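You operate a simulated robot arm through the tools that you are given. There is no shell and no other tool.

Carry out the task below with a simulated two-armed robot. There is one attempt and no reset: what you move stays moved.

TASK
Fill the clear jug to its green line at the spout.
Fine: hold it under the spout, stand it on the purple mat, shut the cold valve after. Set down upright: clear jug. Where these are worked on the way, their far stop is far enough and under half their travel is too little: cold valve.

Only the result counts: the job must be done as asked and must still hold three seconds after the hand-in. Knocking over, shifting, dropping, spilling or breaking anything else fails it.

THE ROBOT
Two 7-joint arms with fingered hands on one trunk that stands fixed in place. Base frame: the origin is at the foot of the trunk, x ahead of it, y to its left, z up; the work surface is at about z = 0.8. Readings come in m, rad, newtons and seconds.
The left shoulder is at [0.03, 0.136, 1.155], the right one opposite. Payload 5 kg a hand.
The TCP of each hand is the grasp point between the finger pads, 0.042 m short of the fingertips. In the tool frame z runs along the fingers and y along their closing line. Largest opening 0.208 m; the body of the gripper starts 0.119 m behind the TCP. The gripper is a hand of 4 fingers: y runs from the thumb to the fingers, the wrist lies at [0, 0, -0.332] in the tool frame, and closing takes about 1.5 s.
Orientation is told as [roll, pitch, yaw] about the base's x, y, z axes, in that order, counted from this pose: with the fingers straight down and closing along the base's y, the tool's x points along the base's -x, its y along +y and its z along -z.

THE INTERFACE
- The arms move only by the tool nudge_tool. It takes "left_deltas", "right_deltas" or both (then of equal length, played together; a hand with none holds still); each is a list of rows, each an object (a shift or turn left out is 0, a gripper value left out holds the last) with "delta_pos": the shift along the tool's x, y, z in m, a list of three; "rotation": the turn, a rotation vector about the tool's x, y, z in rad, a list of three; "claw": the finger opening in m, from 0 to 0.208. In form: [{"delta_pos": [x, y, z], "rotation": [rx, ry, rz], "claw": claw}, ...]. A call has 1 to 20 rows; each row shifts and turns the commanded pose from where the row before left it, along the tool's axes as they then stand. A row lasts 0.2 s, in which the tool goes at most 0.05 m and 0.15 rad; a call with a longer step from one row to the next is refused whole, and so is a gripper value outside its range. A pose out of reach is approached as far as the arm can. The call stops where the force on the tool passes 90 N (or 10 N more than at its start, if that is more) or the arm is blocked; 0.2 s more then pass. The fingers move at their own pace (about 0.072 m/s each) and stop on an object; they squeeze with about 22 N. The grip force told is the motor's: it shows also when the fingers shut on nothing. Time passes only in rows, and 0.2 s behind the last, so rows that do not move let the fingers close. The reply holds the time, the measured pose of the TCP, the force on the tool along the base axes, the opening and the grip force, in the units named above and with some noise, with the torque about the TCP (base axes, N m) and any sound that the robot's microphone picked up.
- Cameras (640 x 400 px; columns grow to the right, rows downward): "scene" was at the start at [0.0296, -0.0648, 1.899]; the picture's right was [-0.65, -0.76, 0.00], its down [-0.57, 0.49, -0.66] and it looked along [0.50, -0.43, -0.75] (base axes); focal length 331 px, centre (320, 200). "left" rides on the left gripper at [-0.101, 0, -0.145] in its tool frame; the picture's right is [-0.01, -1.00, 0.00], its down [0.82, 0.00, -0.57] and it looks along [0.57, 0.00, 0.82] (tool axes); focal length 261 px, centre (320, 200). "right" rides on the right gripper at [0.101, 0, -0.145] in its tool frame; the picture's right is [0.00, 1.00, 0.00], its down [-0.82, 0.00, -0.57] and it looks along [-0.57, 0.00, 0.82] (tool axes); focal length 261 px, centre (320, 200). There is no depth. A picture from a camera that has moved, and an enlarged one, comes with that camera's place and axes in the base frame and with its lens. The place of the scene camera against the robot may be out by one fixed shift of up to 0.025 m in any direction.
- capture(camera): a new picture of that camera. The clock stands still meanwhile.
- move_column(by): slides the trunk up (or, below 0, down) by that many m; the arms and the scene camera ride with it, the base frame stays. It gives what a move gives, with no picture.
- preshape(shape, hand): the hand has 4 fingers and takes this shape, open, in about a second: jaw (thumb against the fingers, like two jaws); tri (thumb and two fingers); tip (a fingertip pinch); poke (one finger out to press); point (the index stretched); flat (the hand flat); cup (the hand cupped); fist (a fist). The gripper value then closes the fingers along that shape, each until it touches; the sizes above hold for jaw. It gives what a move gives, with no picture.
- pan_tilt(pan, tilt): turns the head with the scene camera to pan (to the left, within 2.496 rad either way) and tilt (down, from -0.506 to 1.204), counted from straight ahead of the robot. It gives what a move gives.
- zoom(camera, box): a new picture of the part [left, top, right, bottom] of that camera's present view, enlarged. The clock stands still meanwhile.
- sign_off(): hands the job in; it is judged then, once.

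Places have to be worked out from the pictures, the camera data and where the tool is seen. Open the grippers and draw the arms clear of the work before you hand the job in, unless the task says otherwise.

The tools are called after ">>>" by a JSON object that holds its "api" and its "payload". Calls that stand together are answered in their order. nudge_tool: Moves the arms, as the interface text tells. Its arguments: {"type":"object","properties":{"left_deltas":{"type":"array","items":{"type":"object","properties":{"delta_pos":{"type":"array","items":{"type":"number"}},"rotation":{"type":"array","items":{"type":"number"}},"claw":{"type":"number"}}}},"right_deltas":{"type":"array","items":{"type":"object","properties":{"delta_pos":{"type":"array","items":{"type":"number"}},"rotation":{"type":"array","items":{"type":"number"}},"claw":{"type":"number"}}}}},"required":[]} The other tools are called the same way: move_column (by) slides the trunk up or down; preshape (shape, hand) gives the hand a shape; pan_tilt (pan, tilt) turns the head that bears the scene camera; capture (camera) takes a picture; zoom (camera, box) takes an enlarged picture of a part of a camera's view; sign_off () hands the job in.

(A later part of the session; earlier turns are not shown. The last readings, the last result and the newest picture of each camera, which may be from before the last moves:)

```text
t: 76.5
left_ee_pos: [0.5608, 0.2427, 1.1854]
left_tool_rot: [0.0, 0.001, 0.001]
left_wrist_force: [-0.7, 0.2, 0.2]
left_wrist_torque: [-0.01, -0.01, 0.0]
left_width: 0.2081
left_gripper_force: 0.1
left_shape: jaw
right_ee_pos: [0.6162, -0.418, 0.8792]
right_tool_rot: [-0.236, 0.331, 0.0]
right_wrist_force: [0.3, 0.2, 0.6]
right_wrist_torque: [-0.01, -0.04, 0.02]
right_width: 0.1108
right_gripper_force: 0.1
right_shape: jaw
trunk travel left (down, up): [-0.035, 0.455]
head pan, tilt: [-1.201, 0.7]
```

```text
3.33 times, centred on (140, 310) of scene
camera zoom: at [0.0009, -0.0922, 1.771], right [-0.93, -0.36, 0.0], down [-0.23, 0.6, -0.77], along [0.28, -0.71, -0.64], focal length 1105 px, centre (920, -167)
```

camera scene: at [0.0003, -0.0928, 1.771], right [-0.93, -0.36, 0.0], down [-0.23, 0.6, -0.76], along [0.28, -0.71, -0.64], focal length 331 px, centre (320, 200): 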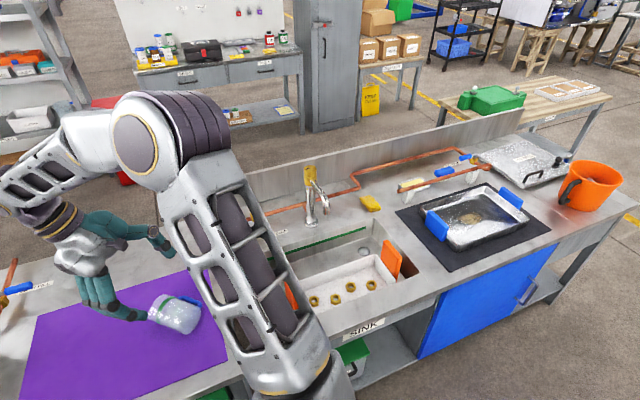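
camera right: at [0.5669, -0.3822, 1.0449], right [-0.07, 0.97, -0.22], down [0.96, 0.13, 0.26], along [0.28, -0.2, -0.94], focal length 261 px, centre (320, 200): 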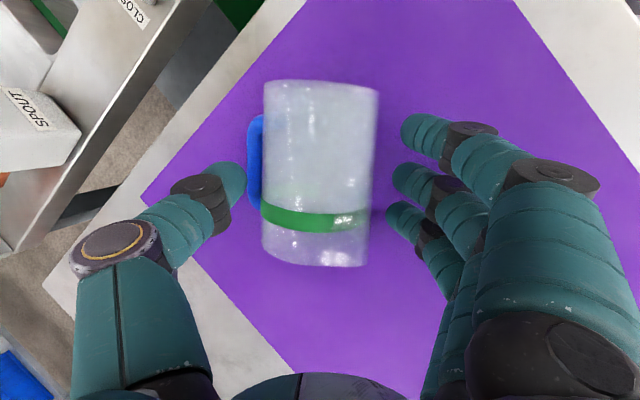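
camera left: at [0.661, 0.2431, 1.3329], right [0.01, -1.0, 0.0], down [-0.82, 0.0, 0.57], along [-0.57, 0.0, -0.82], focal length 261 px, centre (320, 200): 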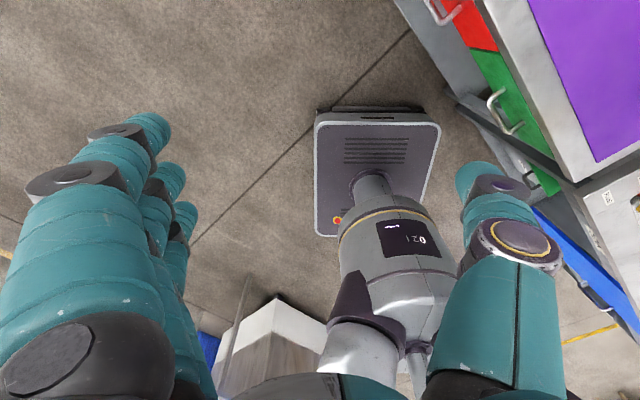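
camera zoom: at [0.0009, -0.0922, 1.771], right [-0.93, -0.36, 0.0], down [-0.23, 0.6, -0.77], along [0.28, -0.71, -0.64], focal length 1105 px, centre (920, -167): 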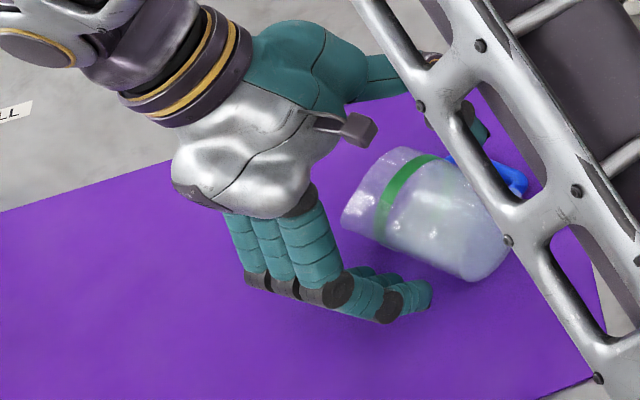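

Good alignment, no contact. Close the fingers across the body.

>>> {"api": "nudge_tool", "payload": {"right_deltas": [{"delta_pos": [0, 0, 0.004], "claw": 0.07}, {"claw": 0.0}, {}, {}, {}, {}]}}

>>> {"api": "capture", "payload": {"camera": "right"}}

>>> {"api": "zoom", "payload": {"camera": "scene", "box": [60, 250, 220, 370]}}

```text
t: 77.9
left_ee_pos: [0.5599, 0.2413, 1.1876]
left_tool_rot: [0.0, -0.001, 0.002]
left_wrist_force: [-0.2, -0.4, -0.2]
left_wrist_torque: [-0.03, -0.03, 0.0]
left_width: 0.2082
left_gripper_force: 0.0
left_shape: jaw
right_ee_pos: [0.6155, -0.418, 0.8753]
right_tool_rot: [-0.239, 0.329, -0.001]
right_wrist_force: [0.0, 0.7, 0.2]
right_wrist_torque: [0.03, 0.01, -0.01]
right_width: 0.0747
right_gripper_force: 21.5
right_shape: jaw
trunk travel left (down, up): [-0.035, 0.455]
head pan, tilt: [-1.201, 0.7]
```

```text
taken
camera right: at [0.5663, -0.383, 1.0411], right [-0.07, 0.97, -0.22], down [0.96, 0.13, 0.26], along [0.28, -0.2, -0.94], focal length 261 px, centre (320, 200)
```

right: 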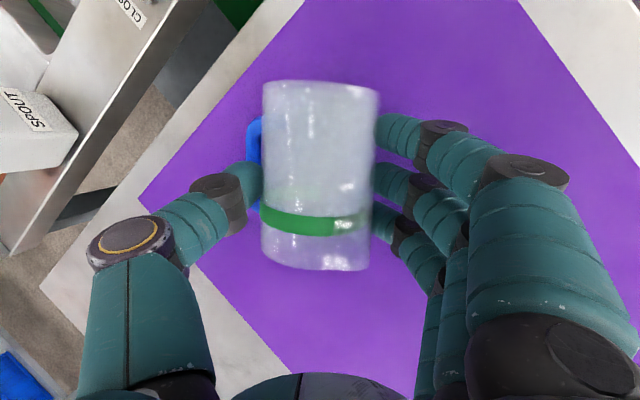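

```text
3.33 times, centred on (140, 310) of scene
camera zoom: at [0.0011, -0.0925, 1.771], right [-0.93, -0.36, 0.0], down [-0.23, 0.6, -0.76], along [0.28, -0.71, -0.64], focal length 1105 px, centre (920, -167)
```

zoom: 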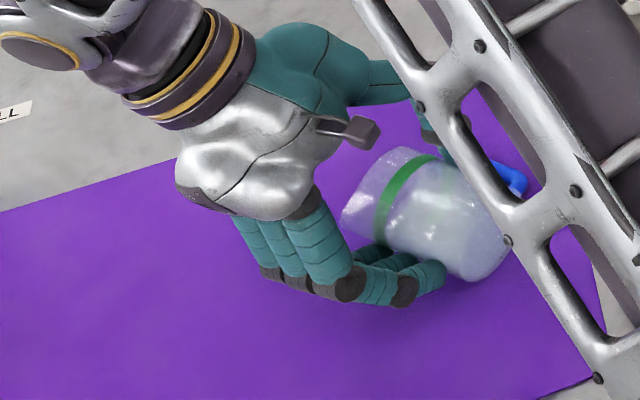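

Firm grip across the body (21.5 N). Lift a few centimetres and check.

>>> {"api": "nudge_tool", "payload": {"right_deltas": [{"delta_pos": [0.0048, -0.0034, -0.0138]}, {"delta_pos": [0.0065, -0.0045, -0.0184]}, {"delta_pos": [0.0065, -0.0045, -0.0184]}, {"delta_pos": [0.0065, -0.0045, -0.0184]}, {}]}}

>>> {"api": "capture", "payload": {"camera": "right"}}

>>> {"api": "zoom", "payload": {"camera": "scene", "box": [40, 220, 220, 360]}}

```text
t: 79.1
left_ee_pos: [0.5602, 0.2423, 1.1874]
left_tool_rot: [-0.001, 0.002, 0.001]
left_wrist_force: [-0.3, -0.4, -1.1]
left_wrist_torque: [0.02, 0.02, -0.01]
left_width: 0.2079
left_gripper_force: 0.0
left_shape: jaw
right_ee_pos: [0.6141, -0.4173, 0.9495]
right_tool_rot: [-0.238, 0.329, -0.003]
right_wrist_force: [-0.1, 0.5, -0.7]
right_wrist_torque: [0.03, -0.01, -0.02]
right_width: 0.075
right_gripper_force: 21.8
right_shape: jaw
trunk travel left (down, up): [-0.035, 0.455]
head pan, tilt: [-1.201, 0.7]
```

```text
taken
camera right: at [0.5658, -0.3828, 1.1152], right [-0.07, 0.97, -0.22], down [0.96, 0.13, 0.26], along [0.28, -0.2, -0.94], focal length 261 px, centre (320, 200)
```

right: 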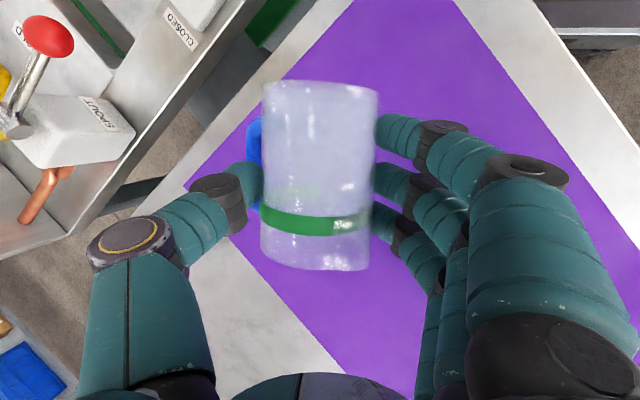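

```text
2.86 times, centred on (130, 290) of scene
camera zoom: at [0.0014, -0.0926, 1.7709], right [-0.93, -0.36, 0.0], down [-0.23, 0.6, -0.76], along [0.28, -0.71, -0.64], focal length 947 px, centre (863, -57)
```

zoom: 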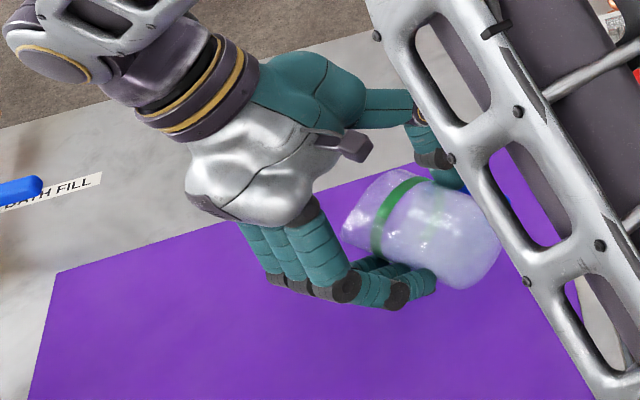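

The jug is held securely. Now upright it: rotate partway, move outward to keep the elbow unfolded, then finish the 90° rotation.

>>> {"api": "nudge_tool", "payload": {"right_deltas": [{"rotation": [-0.0075, -0.139, 0.0318]}, {"rotation": [-0.0075, -0.139, 0.0318]}, {"rotation": [-0.0075, -0.139, 0.0318]}, {"rotation": [-0.0075, -0.139, 0.0318]}, {"delta_pos": [-0.0335, 0.0033, -0.0056]}, {"delta_pos": [-0.0335, 0.0033, -0.0056]}, {"delta_pos": [-0.0335, 0.0033, -0.0056]}, {"delta_pos": [-0.0335, 0.0033, -0.0056]}]}}

>>> {"api": "nudge_tool", "payload": {"right_deltas": [{"rotation": [-0.0075, -0.139, 0.0318]}, {"rotation": [-0.0075, -0.139, 0.0318]}, {"rotation": [-0.0075, -0.139, 0.0318]}, {"rotation": [-0.0075, -0.139, 0.0318]}]}}

>>> {"api": "capture", "payload": {"camera": "right"}}

>>> {"api": "capture", "payload": {"camera": "scene"}}

```text
t: 80.9
left_ee_pos: [0.5598, 0.2421, 1.1864]
left_tool_rot: [-0.002, 0.001, 0.0]
left_wrist_force: [-0.2, -0.2, 0.1]
left_wrist_torque: [-0.01, 0.01, 0.03]
left_width: 0.208
left_gripper_force: 0.0
left_shape: jaw
right_ee_pos: [0.744, -0.4036, 1.0003]
right_tool_rot: [-0.208, -0.238, -0.003]
right_wrist_force: [0.0, 0.6, -1.3]
right_wrist_torque: [0.01, -0.01, -0.01]
right_width: 0.0748
right_gripper_force: 22.1
right_shape: jaw
trunk travel left (down, up): [-0.035, 0.455]
head pan, tilt: [-1.201, 0.7]
```

```text
t: 82.1
left_ee_pos: [0.56, 0.2362, 1.1886]
left_tool_rot: [0.002, -0.001, -0.003]
left_wrist_force: [0.1, -3.3, 1.0]
left_wrist_torque: [0.39, 0.06, 0.0]
left_width: 0.2081
left_gripper_force: 0.1
left_shape: jaw
right_ee_pos: [0.7295, -0.3807, 0.9933]
right_tool_rot: [-0.026, -0.745, -0.251]
right_wrist_force: [-0.9, -3.9, -0.7]
right_wrist_torque: [0.38, -0.08, 0.36]
right_width: 0.0743
right_gripper_force: 22.1
right_shape: jaw
trunk travel left (down, up): [-0.035, 0.455]
head pan, tilt: [-1.201, 0.7]
stopped in row 4 (right hand): the arm was blocked; the commanded pose is now the measured one
```

```text
taken
camera right: at [0.564, -0.3339, 1.0311], right [0.27, 0.96, -0.01], down [0.21, -0.04, 0.98], along [0.94, -0.26, -0.21], focal length 261 px, centre (320, 200)
```

right: 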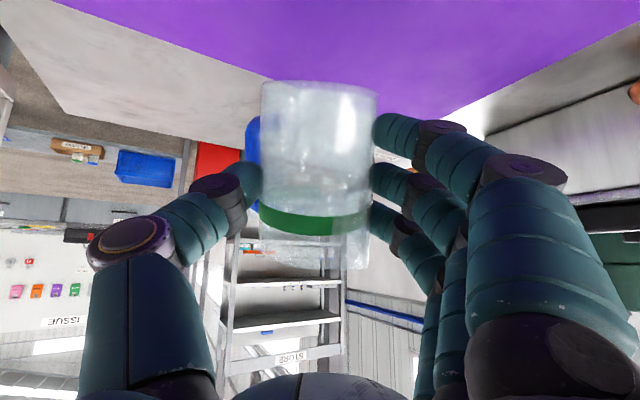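

```text
taken
camera scene: at [0.001, -0.0972, 1.7707], right [-0.93, -0.36, 0.0], down [-0.23, 0.6, -0.76], along [0.28, -0.71, -0.65], focal length 331 px, centre (320, 200)
```

scene: 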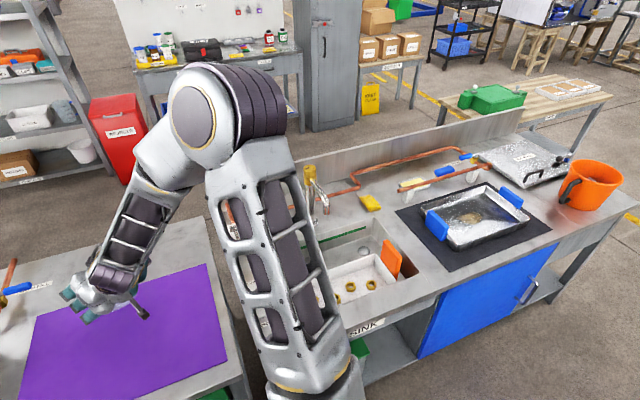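

The arm re-posed its elbow and stopped, but the grip held. The jug is 27° from upright. I move outward 8 cm first (to avoid the elbow fold limit), then finish the rotation in small steps.

>>> {"api": "nudge_tool", "payload": {"right_deltas": [{"delta_pos": [-0.0146, 0, 0.0137]}, {"delta_pos": [-0.0146, 0, 0.0137]}, {"delta_pos": [-0.0146, 0, 0.0137]}, {"delta_pos": [-0.0146, 0, 0.0137]}]}}

>>> {"api": "nudge_tool", "payload": {"right_deltas": [{"rotation": [0.0012, -0.06, 0]}, {"rotation": [0.0012, -0.06, 0]}, {"rotation": [0.0012, -0.06, 0]}, {"rotation": [0.0012, -0.06, 0]}, {"rotation": [0.0012, -0.06, 0]}, {"rotation": [0.0012, -0.06, 0]}]}}

>>> {"api": "capture", "payload": {"camera": "right"}}

>>> {"api": "capture", "payload": {"camera": "scene"}}

```text
t: 83.1
left_ee_pos: [0.5604, 0.2431, 1.1872]
left_tool_rot: [0.0, 0.001, 0.0]
left_wrist_force: [0.4, 0.0, -0.7]
left_wrist_torque: [-0.03, 0.05, -0.03]
left_width: 0.2082
left_gripper_force: 0.1
left_shape: jaw
right_ee_pos: [0.8069, -0.4008, 0.9933]
right_tool_rot: [-0.029, -0.746, -0.248]
right_wrist_force: [0.0, 0.1, -1.2]
right_wrist_torque: [-0.01, 0.0, 0.01]
right_width: 0.0741
right_gripper_force: 22.0
right_shape: jaw
trunk travel left (down, up): [-0.035, 0.455]
head pan, tilt: [-1.201, 0.7]
```

```text
t: 84.5
left_ee_pos: [0.5601, 0.2411, 1.1863]
left_tool_rot: [-0.001, -0.001, 0.003]
left_wrist_force: [0.0, -0.8, -1.0]
left_wrist_torque: [0.06, 0.03, 0.03]
left_width: 0.2081
left_gripper_force: 0.0
left_shape: jaw
right_ee_pos: [0.8073, -0.4027, 0.9935]
right_tool_rot: [-0.057, -1.109, -0.222]
right_wrist_force: [0.7, 0.3, -1.3]
right_wrist_torque: [0.04, 0.03, 0.02]
right_width: 0.0742
right_gripper_force: 21.5
right_shape: jaw
trunk travel left (down, up): [-0.035, 0.455]
head pan, tilt: [-1.201, 0.7]
```

```text
taken
camera right: at [0.6394, -0.3536, 0.9681], right [0.27, 0.96, -0.02], down [-0.14, 0.06, 0.99], along [0.95, -0.27, 0.15], focal length 261 px, centre (320, 200)
```

right: 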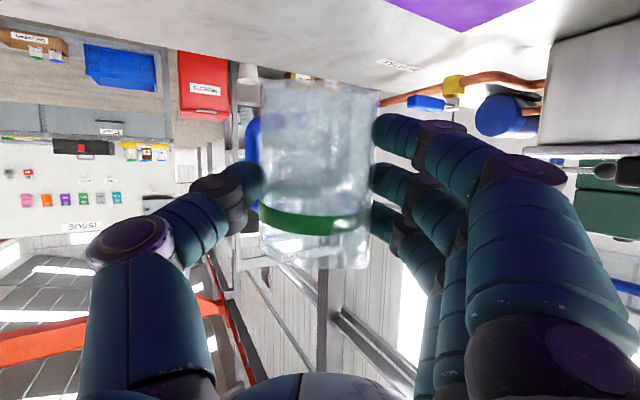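

```text
taken
camera scene: at [0.0013, -0.0928, 1.7709], right [-0.93, -0.36, 0.0], down [-0.23, 0.6, -0.76], along [0.28, -0.71, -0.64], focal length 331 px, centre (320, 200)
```

scene: 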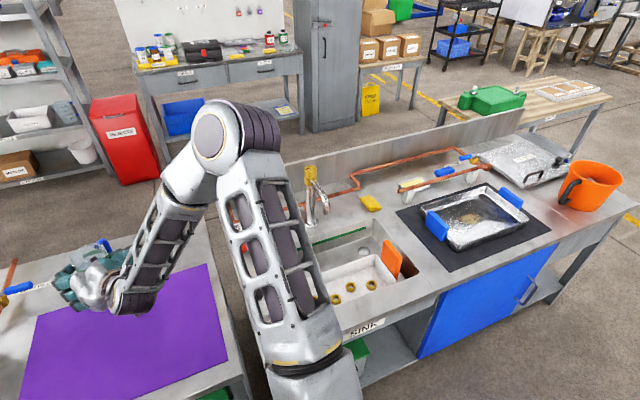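

Nearly upright (7° left). Finish the rotation, shift to a well-inside-mat spot, then lower toward the mat.

>>> {"api": "nudge_tool", "payload": {"right_deltas": [{"rotation": [0.002, -0.06, -0.0015]}, {"rotation": [0.002, -0.06, -0.0015]}, {"delta_pos": [0.0053, 0.0267, -0.0153]}, {"delta_pos": [0.0053, 0.0267, -0.0153]}, {}]}}

>>> {"api": "capture", "payload": {"camera": "right"}}

>>> {"api": "zoom", "payload": {"camera": "scene", "box": [20, 200, 220, 340]}}

```text
t: 85.7
left_ee_pos: [0.5606, 0.2415, 1.1871]
left_tool_rot: [0.003, -0.002, -0.001]
left_wrist_force: [0.0, 0.0, 0.8]
left_wrist_torque: [0.08, 0.03, 0.0]
left_width: 0.2077
left_gripper_force: 0.0
left_shape: jaw
right_ee_pos: [0.7898, -0.3308, 0.9847]
right_tool_rot: [-0.075, -1.133, -0.194]
right_wrist_force: [-1.2, -0.3, -0.1]
right_wrist_torque: [0.04, 0.03, 0.04]
right_width: 0.074
right_gripper_force: 22.2
right_shape: jaw
right hand out of reach, approached as far as the arm can: row 1, 2
trunk travel left (down, up): [-0.035, 0.455]
head pan, tilt: [-1.201, 0.7]
```

```text
taken
camera right: at [0.6216, -0.2861, 0.9541], right [0.26, 0.97, -0.03], down [-0.16, 0.07, 0.98], along [0.95, -0.25, 0.17], focal length 261 px, centre (320, 200)
```

right: 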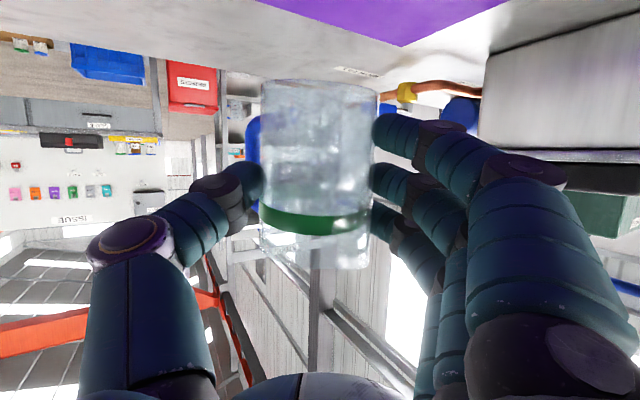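

```text
2.86 times, centred on (120, 270) of scene
camera zoom: at [0.0011, -0.0934, 1.7709], right [-0.93, -0.36, 0.0], down [-0.23, 0.6, -0.76], along [0.28, -0.71, -0.64], focal length 947 px, centre (891, 0)
```

zoom: 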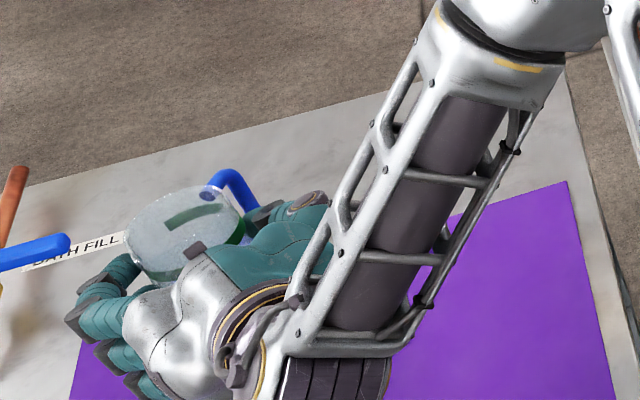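

Wrist limit leaves the jug 5–6° off vertical, which is fine for setting down. Position is well inside the mat. Lower gradually.

>>> {"api": "nudge_tool", "payload": {"right_deltas": [{"delta_pos": [0.0226, 0, 0.0106]}, {"delta_pos": [0.0226, 0, 0.0106]}, {"delta_pos": [0.0226, 0, 0.0106]}, {}]}}

>>> {"api": "nudge_tool", "payload": {"right_deltas": [{"rotation": [0.002, -0.045, 0]}, {"rotation": [0.002, -0.045, 0]}]}}

>>> {"api": "capture", "payload": {"camera": "right"}}

```text
t: 86.7
left_ee_pos: [0.5605, 0.2427, 1.1867]
left_tool_rot: [0.002, -0.001, 0.001]
left_wrist_force: [-0.1, -1.0, -0.2]
left_wrist_torque: [0.07, -0.01, 0.01]
left_width: 0.208
left_gripper_force: 0.1
left_shape: jaw
right_ee_pos: [0.7912, -0.3331, 0.9245]
right_tool_rot: [-0.081, -1.126, -0.191]
right_wrist_force: [-0.1, -0.3, -1.5]
right_wrist_torque: [0.05, 0.0, 0.07]
right_width: 0.0737
right_gripper_force: 22.0
right_shape: jaw
right hand out of reach, approached as far as the arm can: row 3
trunk travel left (down, up): [-0.035, 0.455]
head pan, tilt: [-1.201, 0.7]
```

```text
t: 87.3
left_ee_pos: [0.5613, 0.2419, 1.1872]
left_tool_rot: [-0.001, 0.001, 0.002]
left_wrist_force: [0.6, -0.2, 0.3]
left_wrist_torque: [0.0, 0.01, -0.02]
left_width: 0.2081
left_gripper_force: 0.0
left_shape: jaw
right_ee_pos: [0.7919, -0.3334, 0.9246]
right_tool_rot: [-0.082, -1.127, -0.192]
right_wrist_force: [0.6, 0.0, -0.8]
right_wrist_torque: [0.02, 0.01, -0.01]
right_width: 0.0742
right_gripper_force: 21.9
right_shape: jaw
right hand out of reach, approached as far as the arm can: row 1
trunk travel left (down, up): [-0.035, 0.455]
head pan, tilt: [-1.201, 0.7]
```

```text
taken
camera right: at [0.6221, -0.2877, 0.8956], right [0.26, 0.96, -0.03], down [-0.15, 0.07, 0.99], along [0.95, -0.26, 0.16], focal length 261 px, centre (320, 200)
```

right: 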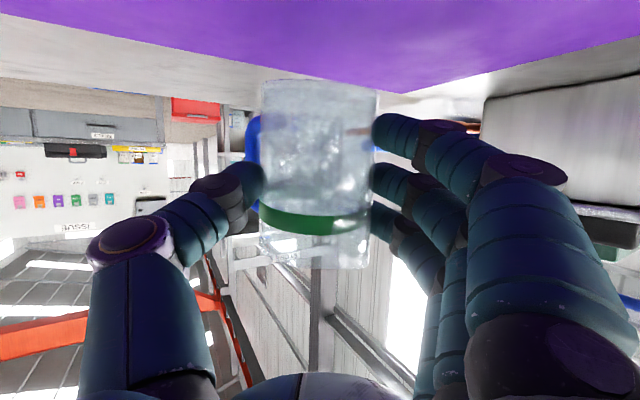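

The wrist limit binds again, so I use the trunk's remaining downward travel.

>>> {"api": "move_column", "payload": {"by": -0.034}}

>>> {"api": "nudge_tool", "payload": {"right_deltas": [{"delta_pos": [0.0082, 0, 0.0129]}, {}]}}

>>> {"api": "capture", "payload": {"camera": "right"}}

```text
t: 88.1
left_ee_pos: [0.5604, 0.2428, 1.1538]
left_tool_rot: [0.001, 0.001, 0.002]
left_wrist_force: [-0.8, -0.3, 0.1]
left_wrist_torque: [0.0, 0.01, 0.02]
left_width: 0.2078
left_gripper_force: 0.1
left_shape: jaw
right_ee_pos: [0.79, -0.3329, 0.891]
right_tool_rot: [-0.079, -1.126, -0.191]
right_wrist_force: [0.6, -0.4, -0.7]
right_wrist_torque: [0.03, 0.03, -0.02]
right_width: 0.074
right_gripper_force: 21.7
right_shape: jaw
trunk travel left (down, up): [-0.001, 0.489]
head pan, tilt: [-1.201, 0.7]
```

```text
t: 88.7
left_ee_pos: [0.5608, 0.2428, 1.154]
left_tool_rot: [0.0, 0.0, 0.003]
left_wrist_force: [0.5, -0.2, 0.3]
left_wrist_torque: [-0.02, 0.04, -0.04]
left_width: 0.2079
left_gripper_force: 0.1
left_shape: jaw
right_ee_pos: [0.7946, -0.3361, 0.8861]
right_tool_rot: [-0.084, -1.125, -0.194]
right_wrist_force: [-0.3, 0.1, 2.4]
right_wrist_torque: [-0.07, -0.11, -0.03]
right_width: 0.0742
right_gripper_force: 22.0
right_shape: jaw
right hand out of reach, approached as far as the arm can: row 1
trunk travel left (down, up): [-0.001, 0.489]
head pan, tilt: [-1.201, 0.7]
```

```text
taken
camera right: at [0.6265, -0.2889, 0.8569], right [0.27, 0.96, -0.03], down [-0.15, 0.07, 0.99], along [0.95, -0.26, 0.16], focal length 261 px, centre (320, 200)
```

right: 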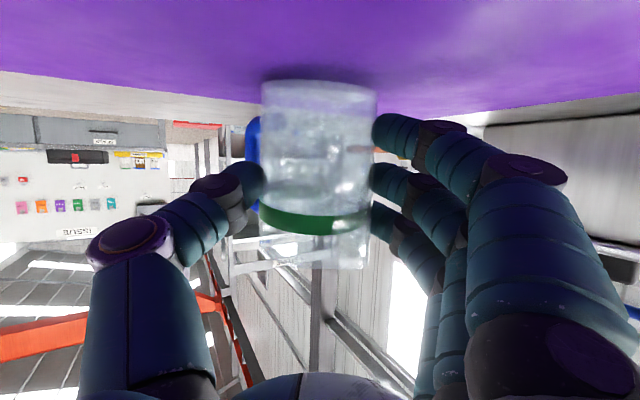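

Nearly touching. Continue with small outward-and-down steps.

>>> {"api": "nudge_tool", "payload": {"right_deltas": [{"delta_pos": [0.003, 0, 0.0125]}, {"delta_pos": [0.003, 0, 0.0125]}, {}]}}

>>> {"api": "capture", "payload": {"camera": "right"}}

>>> {"api": "zoom", "payload": {"camera": "scene", "box": [20, 240, 220, 380]}}

```text
t: 89.5
left_ee_pos: [0.5601, 0.2431, 1.1533]
left_tool_rot: [0.0, 0.0, 0.0]
left_wrist_force: [0.4, -0.3, 0.2]
left_wrist_torque: [0.0, -0.03, 0.01]
left_width: 0.2079
left_gripper_force: 0.1
left_shape: jaw
right_ee_pos: [0.794, -0.3353, 0.8844]
right_tool_rot: [-0.085, -1.126, -0.195]
right_wrist_force: [-0.6, 1.0, 4.8]
right_wrist_torque: [-0.12, -0.2, 0.04]
right_width: 0.0741
right_gripper_force: 21.7
right_shape: jaw
right hand out of reach, approached as far as the arm can: row 1, 2
trunk travel left (down, up): [-0.001, 0.489]
head pan, tilt: [-1.201, 0.7]
```

```text
taken
camera right: at [0.6261, -0.2889, 0.8568], right [0.27, 0.96, -0.03], down [-0.15, 0.07, 0.99], along [0.95, -0.26, 0.16], focal length 261 px, centre (320, 200)
```

right: 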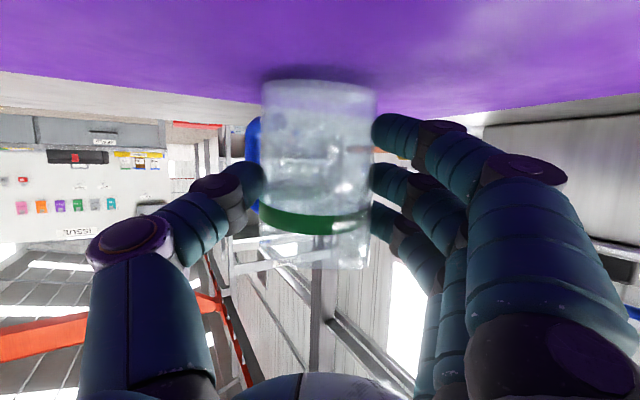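

```text
2.86 times, centred on (120, 310) of scene
camera zoom: at [0.0006, -0.0922, 1.737], right [-0.93, -0.36, 0.0], down [-0.23, 0.6, -0.77], along [0.28, -0.71, -0.64], focal length 947 px, centre (891, -114)
```

zoom: 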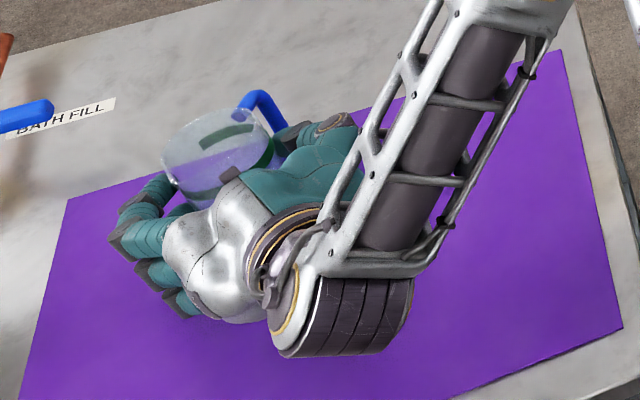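

About 5 N of contact: the base edge is on the mat. Release gently.

>>> {"api": "nudge_tool", "payload": {"right_deltas": [{"claw": 0.085}, {"claw": 0.1}, {"claw": 0.12}, {}]}}

>>> {"api": "capture", "payload": {"camera": "right"}}

>>> {"api": "zoom", "payload": {"camera": "scene", "box": [20, 240, 220, 380]}}

```text
t: 90.5
left_ee_pos: [0.5602, 0.2423, 1.1524]
left_tool_rot: [0.001, 0.001, 0.002]
left_wrist_force: [-0.3, 0.0, -0.6]
left_wrist_torque: [0.0, -0.03, 0.0]
left_width: 0.2077
left_gripper_force: 0.0
left_shape: jaw
right_ee_pos: [0.7937, -0.3357, 0.8855]
right_tool_rot: [-0.082, -1.122, -0.195]
right_wrist_force: [0.0, 0.5, 0.3]
right_wrist_torque: [0.0, -0.02, -0.03]
right_width: 0.1191
right_gripper_force: 0.1
right_shape: jaw
trunk travel left (down, up): [-0.001, 0.489]
head pan, tilt: [-1.201, 0.7]
```

```text
taken
camera right: at [0.6261, -0.2889, 0.8564], right [0.27, 0.96, -0.03], down [-0.15, 0.07, 0.99], along [0.95, -0.26, 0.16], focal length 261 px, centre (320, 200)
```

right: 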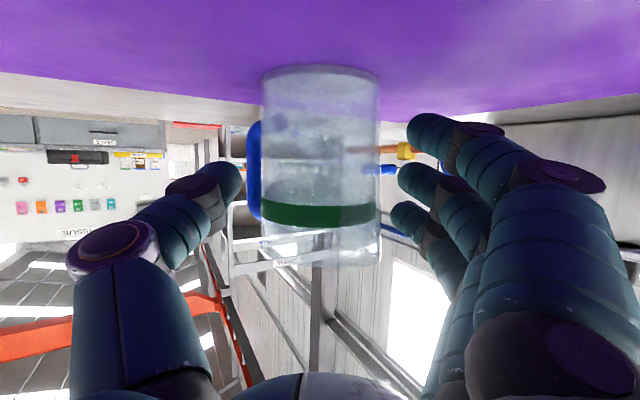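

```text
2.86 times, centred on (120, 310) of scene
camera zoom: at [0.001, -0.0924, 1.737], right [-0.93, -0.36, 0.0], down [-0.23, 0.6, -0.76], along [0.28, -0.71, -0.64], focal length 947 px, centre (891, -114)
```

zoom: 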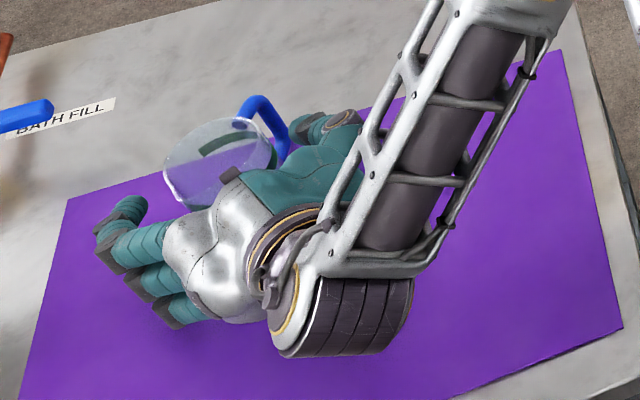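

The jug stands upright on the mat. Open wide and rise straight up with the trunk so the fingers clear it.

>>> {"api": "nudge_tool", "payload": {"right_deltas": [{"claw": 0.16}, {"claw": 0.2}, {}, {}]}}

>>> {"api": "move_column", "payload": {"by": 0.15}}

>>> {"api": "capture", "payload": {"camera": "right"}}

>>> {"api": "capture", "payload": {"camera": "scene"}}

```text
t: 91.5
left_ee_pos: [0.5605, 0.2419, 1.1535]
left_tool_rot: [0.0, 0.001, 0.002]
left_wrist_force: [-0.1, -0.3, 0.1]
left_wrist_torque: [0.0, 0.0, 0.01]
left_width: 0.2079
left_gripper_force: 0.2
left_shape: jaw
right_ee_pos: [0.7953, -0.335, 0.8842]
right_tool_rot: [-0.083, -1.123, -0.194]
right_wrist_force: [-0.1, 0.7, 0.3]
right_wrist_torque: [0.0, -0.03, 0.0]
right_width: 0.2
right_gripper_force: 0.1
right_shape: jaw
trunk travel left (down, up): [-0.001, 0.489]
head pan, tilt: [-1.201, 0.7]
```

```text
t: 93.2
left_ee_pos: [0.5604, 0.2427, 1.302]
left_tool_rot: [0.001, 0.002, 0.002]
left_wrist_force: [1.1, 0.2, -0.3]
left_wrist_torque: [0.03, -0.02, -0.03]
left_width: 0.2081
left_gripper_force: 0.1
left_shape: jaw
right_ee_pos: [0.7935, -0.3355, 1.0339]
right_tool_rot: [-0.086, -1.122, -0.193]
right_wrist_force: [0.5, -0.5, -0.7]
right_wrist_torque: [0.0, -0.01, 0.01]
right_width: 0.1998
right_gripper_force: 0.1
right_shape: jaw
trunk travel left (down, up): [-0.151, 0.339]
head pan, tilt: [-1.201, 0.7]
```

```text
taken
camera right: at [0.6262, -0.289, 1.0059], right [0.27, 0.96, -0.03], down [-0.15, 0.07, 0.99], along [0.95, -0.26, 0.16], focal length 261 px, centre (320, 200)
```

right: 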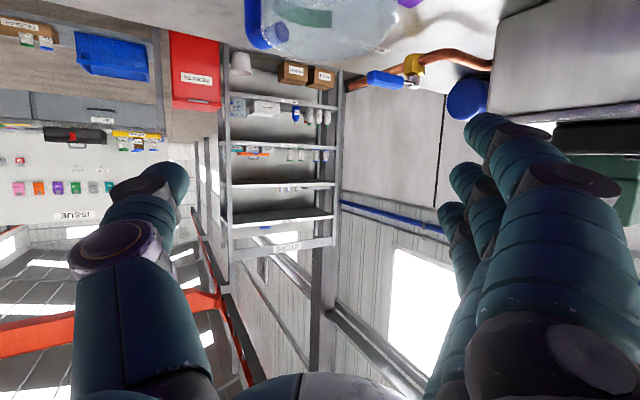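

```text
taken
camera scene: at [0.0013, -0.0925, 1.8867], right [-0.93, -0.36, 0.0], down [-0.23, 0.6, -0.76], along [0.28, -0.71, -0.64], focal length 331 px, centre (320, 200)
```

scene: 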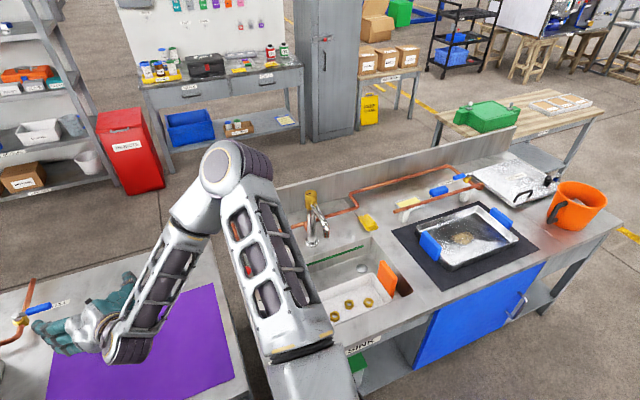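

The jug stands free on the mat. I turn the right hand fingers-down again above it to look down and read the handle direction and exact position.

>>> {"api": "nudge_tool", "payload": {"right_deltas": [{"delta_pos": [-0.036, 0, -0.017]}, {"rotation": [0, 0.14, 0]}, {"rotation": [0, 0.14, 0]}, {"rotation": [0, 0.14, 0]}, {"rotation": [0, 0.14, 0]}, {"rotation": [0, 0.14, 0]}, {"rotation": [0, 0.14, 0]}, {"rotation": [0, 0.14, 0]}, {"rotation": [0, 0.12, 0]}, {"delta_pos": [0.04, 0, -0.02]}, {"delta_pos": [0.04, 0, -0.02]}]}}

>>> {"api": "capture", "payload": {"camera": "right"}}

>>> {"api": "capture", "payload": {"camera": "scene"}}

```text
t: 95.6
left_ee_pos: [0.5594, 0.2433, 1.3021]
left_tool_rot: [0.001, 0.0, 0.002]
left_wrist_force: [0.1, 0.5, 0.4]
left_wrist_torque: [-0.03, 0.02, -0.02]
left_width: 0.2079
left_gripper_force: 0.1
left_shape: jaw
right_ee_pos: [0.7171, -0.3111, 1.1137]
right_tool_rot: [-0.037, -0.023, -0.267]
right_wrist_force: [-0.4, 0.1, -1.2]
right_wrist_torque: [-0.08, -0.06, 0.01]
right_width: 0.2
right_gripper_force: 0.1
right_shape: jaw
trunk travel left (down, up): [-0.151, 0.339]
head pan, tilt: [-1.201, 0.7]
```

```text
taken
camera right: at [0.618, -0.2781, 1.2565], right [0.27, 0.96, -0.04], down [0.78, -0.2, 0.59], along [0.56, -0.19, -0.81], focal length 261 px, centre (320, 200)
```

right: 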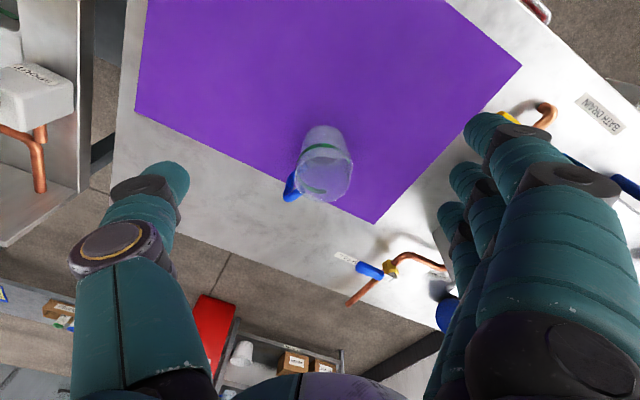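

```text
taken
camera scene: at [0.0008, -0.0919, 1.887], right [-0.93, -0.36, 0.0], down [-0.23, 0.6, -0.77], along [0.28, -0.71, -0.64], focal length 331 px, centre (320, 200)
```

scene: 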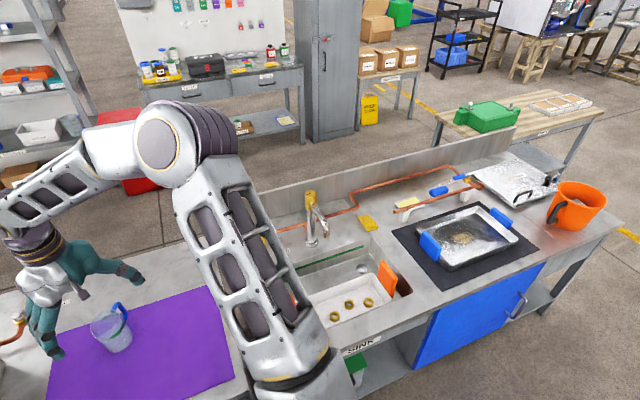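

>>> {"api": "zoom", "payload": {"camera": "right", "box": [250, 100, 410, 230]}}

>>> {"api": "zoom", "payload": {"camera": "scene", "box": [50, 270, 190, 390]}}

```text
3.08 times, centred on (330, 165) of right
camera zoom: at [0.618, -0.2781, 1.2565], right [0.27, 0.96, -0.04], down [0.78, -0.2, 0.59], along [0.56, -0.19, -0.81], focal length 802 px, centre (289, 308)
```

zoom: 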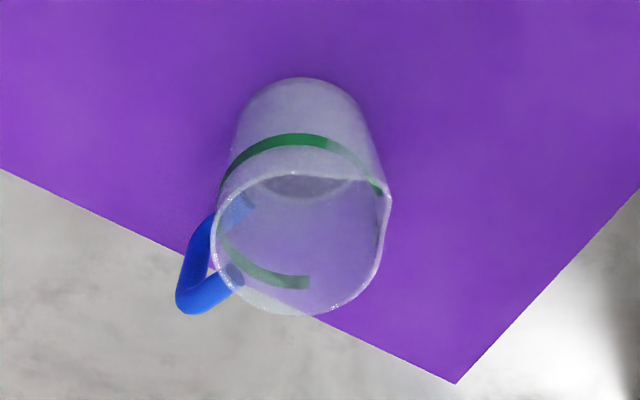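

```text
3.33 times, centred on (120, 330) of scene
camera zoom: at [0.0008, -0.0919, 1.887], right [-0.93, -0.36, 0.0], down [-0.23, 0.6, -0.77], along [0.28, -0.71, -0.64], focal length 1105 px, centre (987, -233)
```

zoom: 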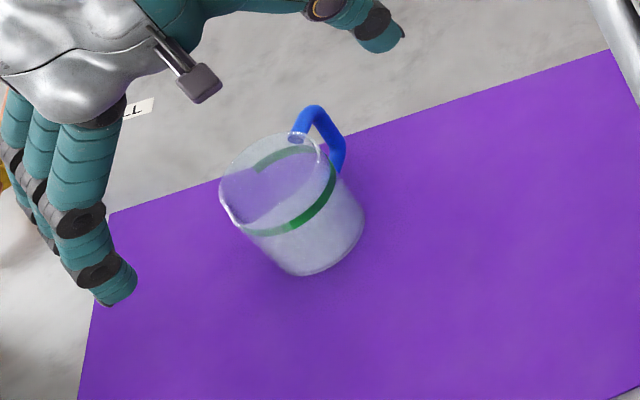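

Jug axis at (0.816,-0.340), handle azimuth ≈ -1.27 (pointing to -y). I'll regrasp with a steeper hand (tilt ≈0.65, yaw -1.27, handle beyond the fingertips), which keeps the arm well inside its range at the spout.

>>> {"api": "nudge_tool", "payload": {"right_deltas": [{"rotation": [0, 0, 0.143]}, {"rotation": [0, 0, 0.143]}, {"rotation": [0, 0, 0.143]}, {"rotation": [0, 0, 0.143]}, {"rotation": [0, 0, 0.143]}, {"rotation": [0, 0, 0.143]}, {"rotation": [0, 0, 0.143]}, {"rotation": [0, -0.125, 0], "delta_pos": [0, 0, -0.02]}, {"rotation": [0, -0.125, 0]}, {"rotation": [0, -0.125, 0]}, {"rotation": [0, -0.125, 0]}, {"rotation": [0, -0.125, 0]}, {}]}}

>>> {"api": "capture", "payload": {"camera": "right"}}

```text
t: 98.4
left_ee_pos: [0.56, 0.2414, 1.3044]
left_tool_rot: [0.002, 0.001, 0.0]
left_wrist_force: [0.0, -1.3, 0.0]
left_wrist_torque: [0.08, 0.01, -0.02]
left_width: 0.2079
left_gripper_force: 0.0
left_shape: jaw
right_ee_pos: [0.7162, -0.3112, 1.132]
right_tool_rot: [0.001, -0.67, -1.269]
right_wrist_force: [0.0, -0.1, -0.5]
right_wrist_torque: [0.02, -0.02, -0.02]
right_width: 0.1999
right_gripper_force: 0.1
right_shape: jaw
trunk travel left (down, up): [-0.151, 0.339]
head pan, tilt: [-1.201, 0.7]
```

```text
taken
camera right: at [0.6667, -0.1492, 1.1834], right [0.96, 0.29, 0.0], down [0.08, -0.28, 0.96], along [0.28, -0.91, -0.29], focal length 261 px, centre (320, 200)
```

right: 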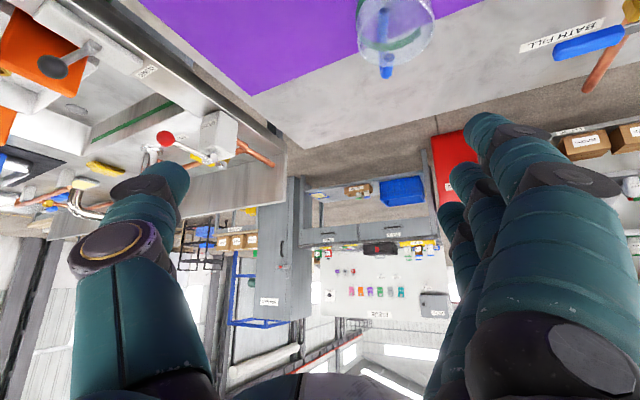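

Orientation is clean and the handle points straight ahead of the hand. Move to a stand-off behind/above the jug along the approach line.

>>> {"api": "nudge_tool", "payload": {"right_deltas": [{"delta_pos": [0.0279, 0.0217, 0.0207], "claw": 0.17}, {"delta_pos": [0.0279, 0.0217, 0.0207]}, {"delta_pos": [0.0279, 0.0217, 0.0207]}, {"delta_pos": [0.0279, 0.0217, 0.0207]}, {}]}}

>>> {"api": "capture", "payload": {"camera": "right"}}

```text
t: 99.6
left_ee_pos: [0.5583, 0.2418, 1.3039]
left_tool_rot: [-0.001, 0.0, 0.002]
left_wrist_force: [0.0, 0.8, 0.5]
left_wrist_torque: [0.02, -0.07, 0.02]
left_width: 0.2076
left_gripper_force: 0.1
left_shape: jaw
right_ee_pos: [0.7888, -0.2482, 0.9962]
right_tool_rot: [0.001, -0.668, -1.27]
right_wrist_force: [-1.3, -0.8, 0.7]
right_wrist_torque: [0.04, -0.03, 0.03]
right_width: 0.1703
right_gripper_force: 0.0
right_shape: jaw
trunk travel left (down, up): [-0.151, 0.339]
head pan, tilt: [-1.201, 0.7]
```

```text
taken
camera right: at [0.7388, -0.0862, 1.0484], right [0.96, 0.29, 0.0], down [0.08, -0.28, 0.96], along [0.28, -0.91, -0.29], focal length 261 px, centre (320, 200)
```

right: 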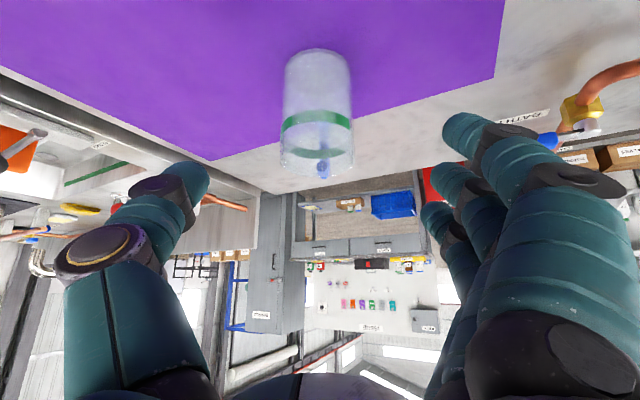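

Centred. Advance along the finger direction to the jug.

>>> {"api": "nudge_tool", "payload": {"right_deltas": [{"delta_pos": [0, -0.001, 0.04]}, {"delta_pos": [0, 0, 0.04]}, {"delta_pos": [0, 0, 0.03]}, {"delta_pos": [0, 0, 0.02]}]}}

>>> {"api": "capture", "payload": {"camera": "right"}}

>>> {"api": "zoom", "payload": {"camera": "scene", "box": [20, 240, 200, 390]}}

```text
t: 100.6
left_ee_pos: [0.5605, 0.2411, 1.3024]
left_tool_rot: [0.001, 0.001, 0.002]
left_wrist_force: [-0.1, 0.7, -0.3]
left_wrist_torque: [-0.01, 0.05, 0.02]
left_width: 0.208
left_gripper_force: 0.1
left_shape: jaw
right_ee_pos: [0.8137, -0.3276, 0.8972]
right_tool_rot: [0.002, -0.667, -1.27]
right_wrist_force: [0.7, -0.6, -0.4]
right_wrist_torque: [0.03, 0.03, -0.04]
right_width: 0.1702
right_gripper_force: 0.0
right_shape: jaw
trunk travel left (down, up): [-0.151, 0.339]
head pan, tilt: [-1.201, 0.7]
```

```text
taken
camera right: at [0.7633, -0.1649, 0.9478], right [0.96, 0.29, 0.0], down [0.08, -0.28, 0.96], along [0.28, -0.91, -0.29], focal length 261 px, centre (320, 200)
```

right: 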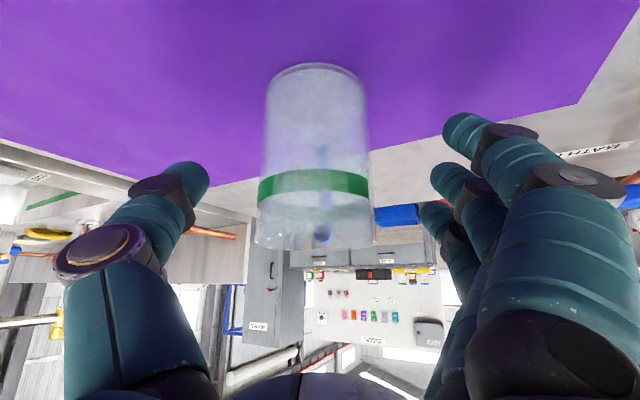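

```text
2.67 times, centred on (110, 315) of scene
camera zoom: at [0.0017, -0.0925, 1.8869], right [-0.93, -0.36, 0.0], down [-0.23, 0.6, -0.76], along [0.28, -0.71, -0.64], focal length 884 px, centre (880, -107)
```

zoom: 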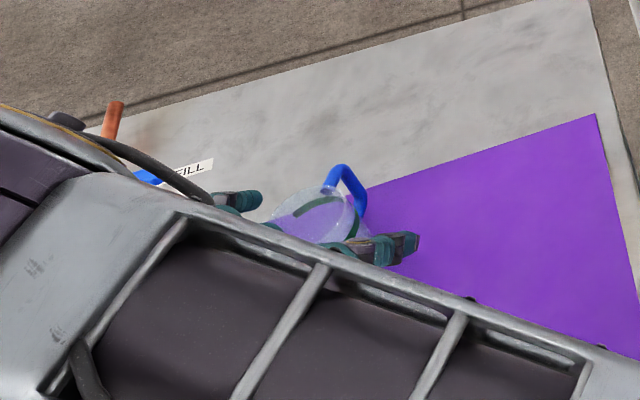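

Good. Last 2 cm, then close.

>>> {"api": "nudge_tool", "payload": {"right_deltas": [{"delta_pos": [0, -0.002, 0.012]}, {"delta_pos": [0, 0, 0.008]}, {"claw": 0.0}, {}, {}, {}, {}, {}, {}]}}

>>> {"api": "capture", "payload": {"camera": "right"}}

```text
t: 102.6
left_ee_pos: [0.5611, 0.242, 1.3027]
left_tool_rot: [0.0, -0.001, 0.002]
left_wrist_force: [-0.3, 0.4, 0.0]
left_wrist_torque: [0.0, 0.0, 0.03]
left_width: 0.208
left_gripper_force: 0.1
left_shape: jaw
right_ee_pos: [0.8152, -0.3389, 0.8814]
right_tool_rot: [0.001, -0.668, -1.271]
right_wrist_force: [0.1, 0.0, -0.6]
right_wrist_torque: [0.05, 0.01, 0.03]
right_width: 0.0667
right_gripper_force: 22.0
right_shape: jaw
trunk travel left (down, up): [-0.151, 0.339]
head pan, tilt: [-1.201, 0.7]
```

```text
taken
camera right: at [0.7644, -0.1773, 0.932], right [0.96, 0.29, 0.0], down [0.08, -0.28, 0.96], along [0.28, -0.91, -0.29], focal length 261 px, centre (320, 200)
```

right: 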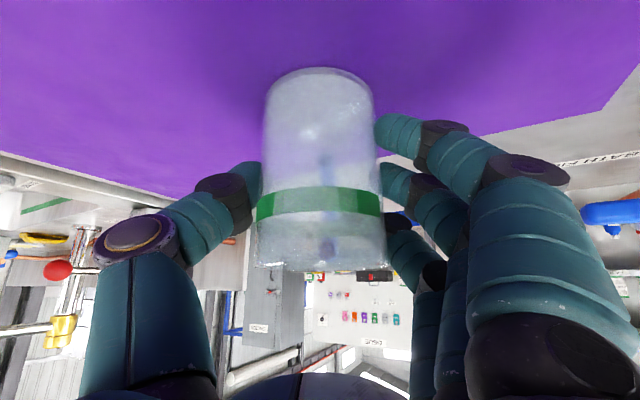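

Secure grip. New insight: the first failure was likely the thumb landing on the spout during a sideways descent. This time I'll approach from straight behind: lift to z≈1.065, yaw to -0.9, carry to a stand-off behind the spout and descend with the trunk.

>>> {"api": "nudge_tool", "payload": {"right_deltas": [{"delta_pos": [-0.0124, 0, -0.0157]}, {"delta_pos": [-0.0205, 0, -0.026]}, {"delta_pos": [-0.0205, 0, -0.026]}, {"delta_pos": [-0.0205, 0, -0.026]}, {"delta_pos": [-0.0205, 0, -0.026]}, {"delta_pos": [-0.0205, 0, -0.026]}, {"rotation": [-0.0764, 0, -0.0967]}, {"rotation": [-0.0764, 0, -0.0967]}, {"rotation": [-0.0764, 0, -0.0967]}, {}]}}

>>> {"api": "capture", "payload": {"camera": "right"}}

>>> {"api": "capture", "payload": {"camera": "scene"}}

```text
t: 104.8
left_ee_pos: [0.5614, 0.2423, 1.3035]
left_tool_rot: [-0.001, 0.001, 0.002]
left_wrist_force: [0.7, 0.5, -0.4]
left_wrist_torque: [-0.02, 0.02, -0.01]
left_width: 0.2078
left_gripper_force: 0.1
left_shape: jaw
right_ee_pos: [0.814, -0.3386, 1.0667]
right_tool_rot: [0.0, -0.668, -0.899]
right_wrist_force: [-0.6, 0.4, -1.4]
right_wrist_torque: [-0.06, 0.01, -0.08]
right_width: 0.0659
right_gripper_force: 22.2
right_shape: jaw
trunk travel left (down, up): [-0.151, 0.339]
head pan, tilt: [-1.201, 0.7]
```

```text
taken
camera right: at [0.7086, -0.2057, 1.1173], right [0.78, 0.62, 0.0], down [0.18, -0.23, 0.96], along [0.59, -0.75, -0.29], focal length 261 px, centre (320, 200)
```

right: 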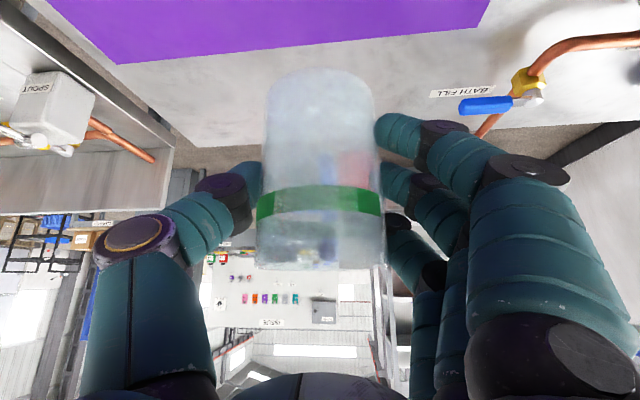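

```text
taken
camera scene: at [0.0018, -0.092, 1.8869], right [-0.93, -0.36, 0.0], down [-0.23, 0.6, -0.76], along [0.28, -0.71, -0.64], focal length 331 px, centre (320, 200)
```

scene: 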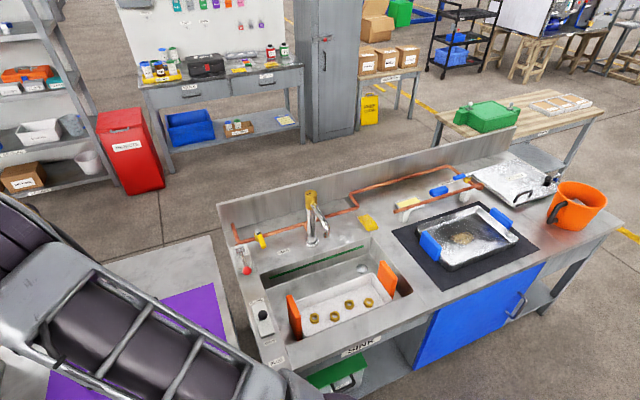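

Now the head camera sees the whole sink unobstructed. Zoom to check spout and valve.

>>> {"api": "zoom", "payload": {"camera": "scene", "box": [220, 180, 410, 340]}}

>>> {"api": "zoom", "payload": {"camera": "scene", "box": [215, 180, 345, 290]}}

```text
2.50 times, centred on (315, 260) of scene
camera zoom: at [0.0018, -0.092, 1.8869], right [-0.93, -0.36, 0.0], down [-0.23, 0.6, -0.76], along [0.28, -0.71, -0.64], focal length 828 px, centre (332, 50)
```

zoom: 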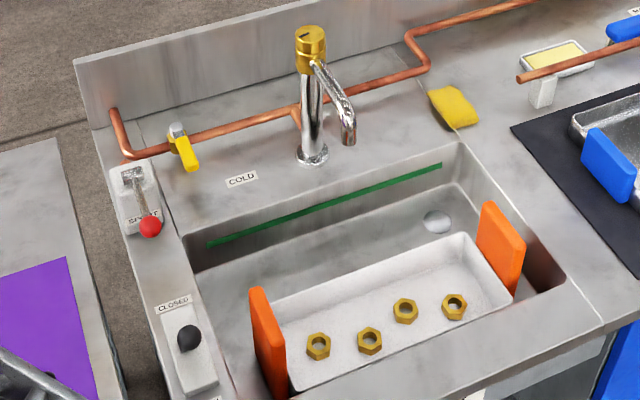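

```text
3.64 times, centred on (280, 235) of scene
camera zoom: at [0.0018, -0.092, 1.8869], right [-0.93, -0.36, 0.0], down [-0.23, 0.6, -0.76], along [0.28, -0.71, -0.64], focal length 1205 px, centre (466, 73)
```

zoom: 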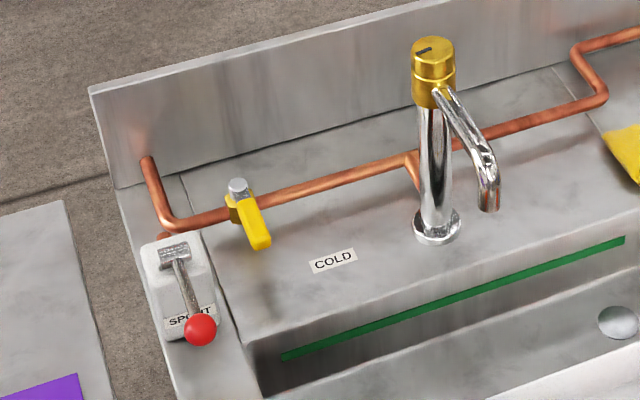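

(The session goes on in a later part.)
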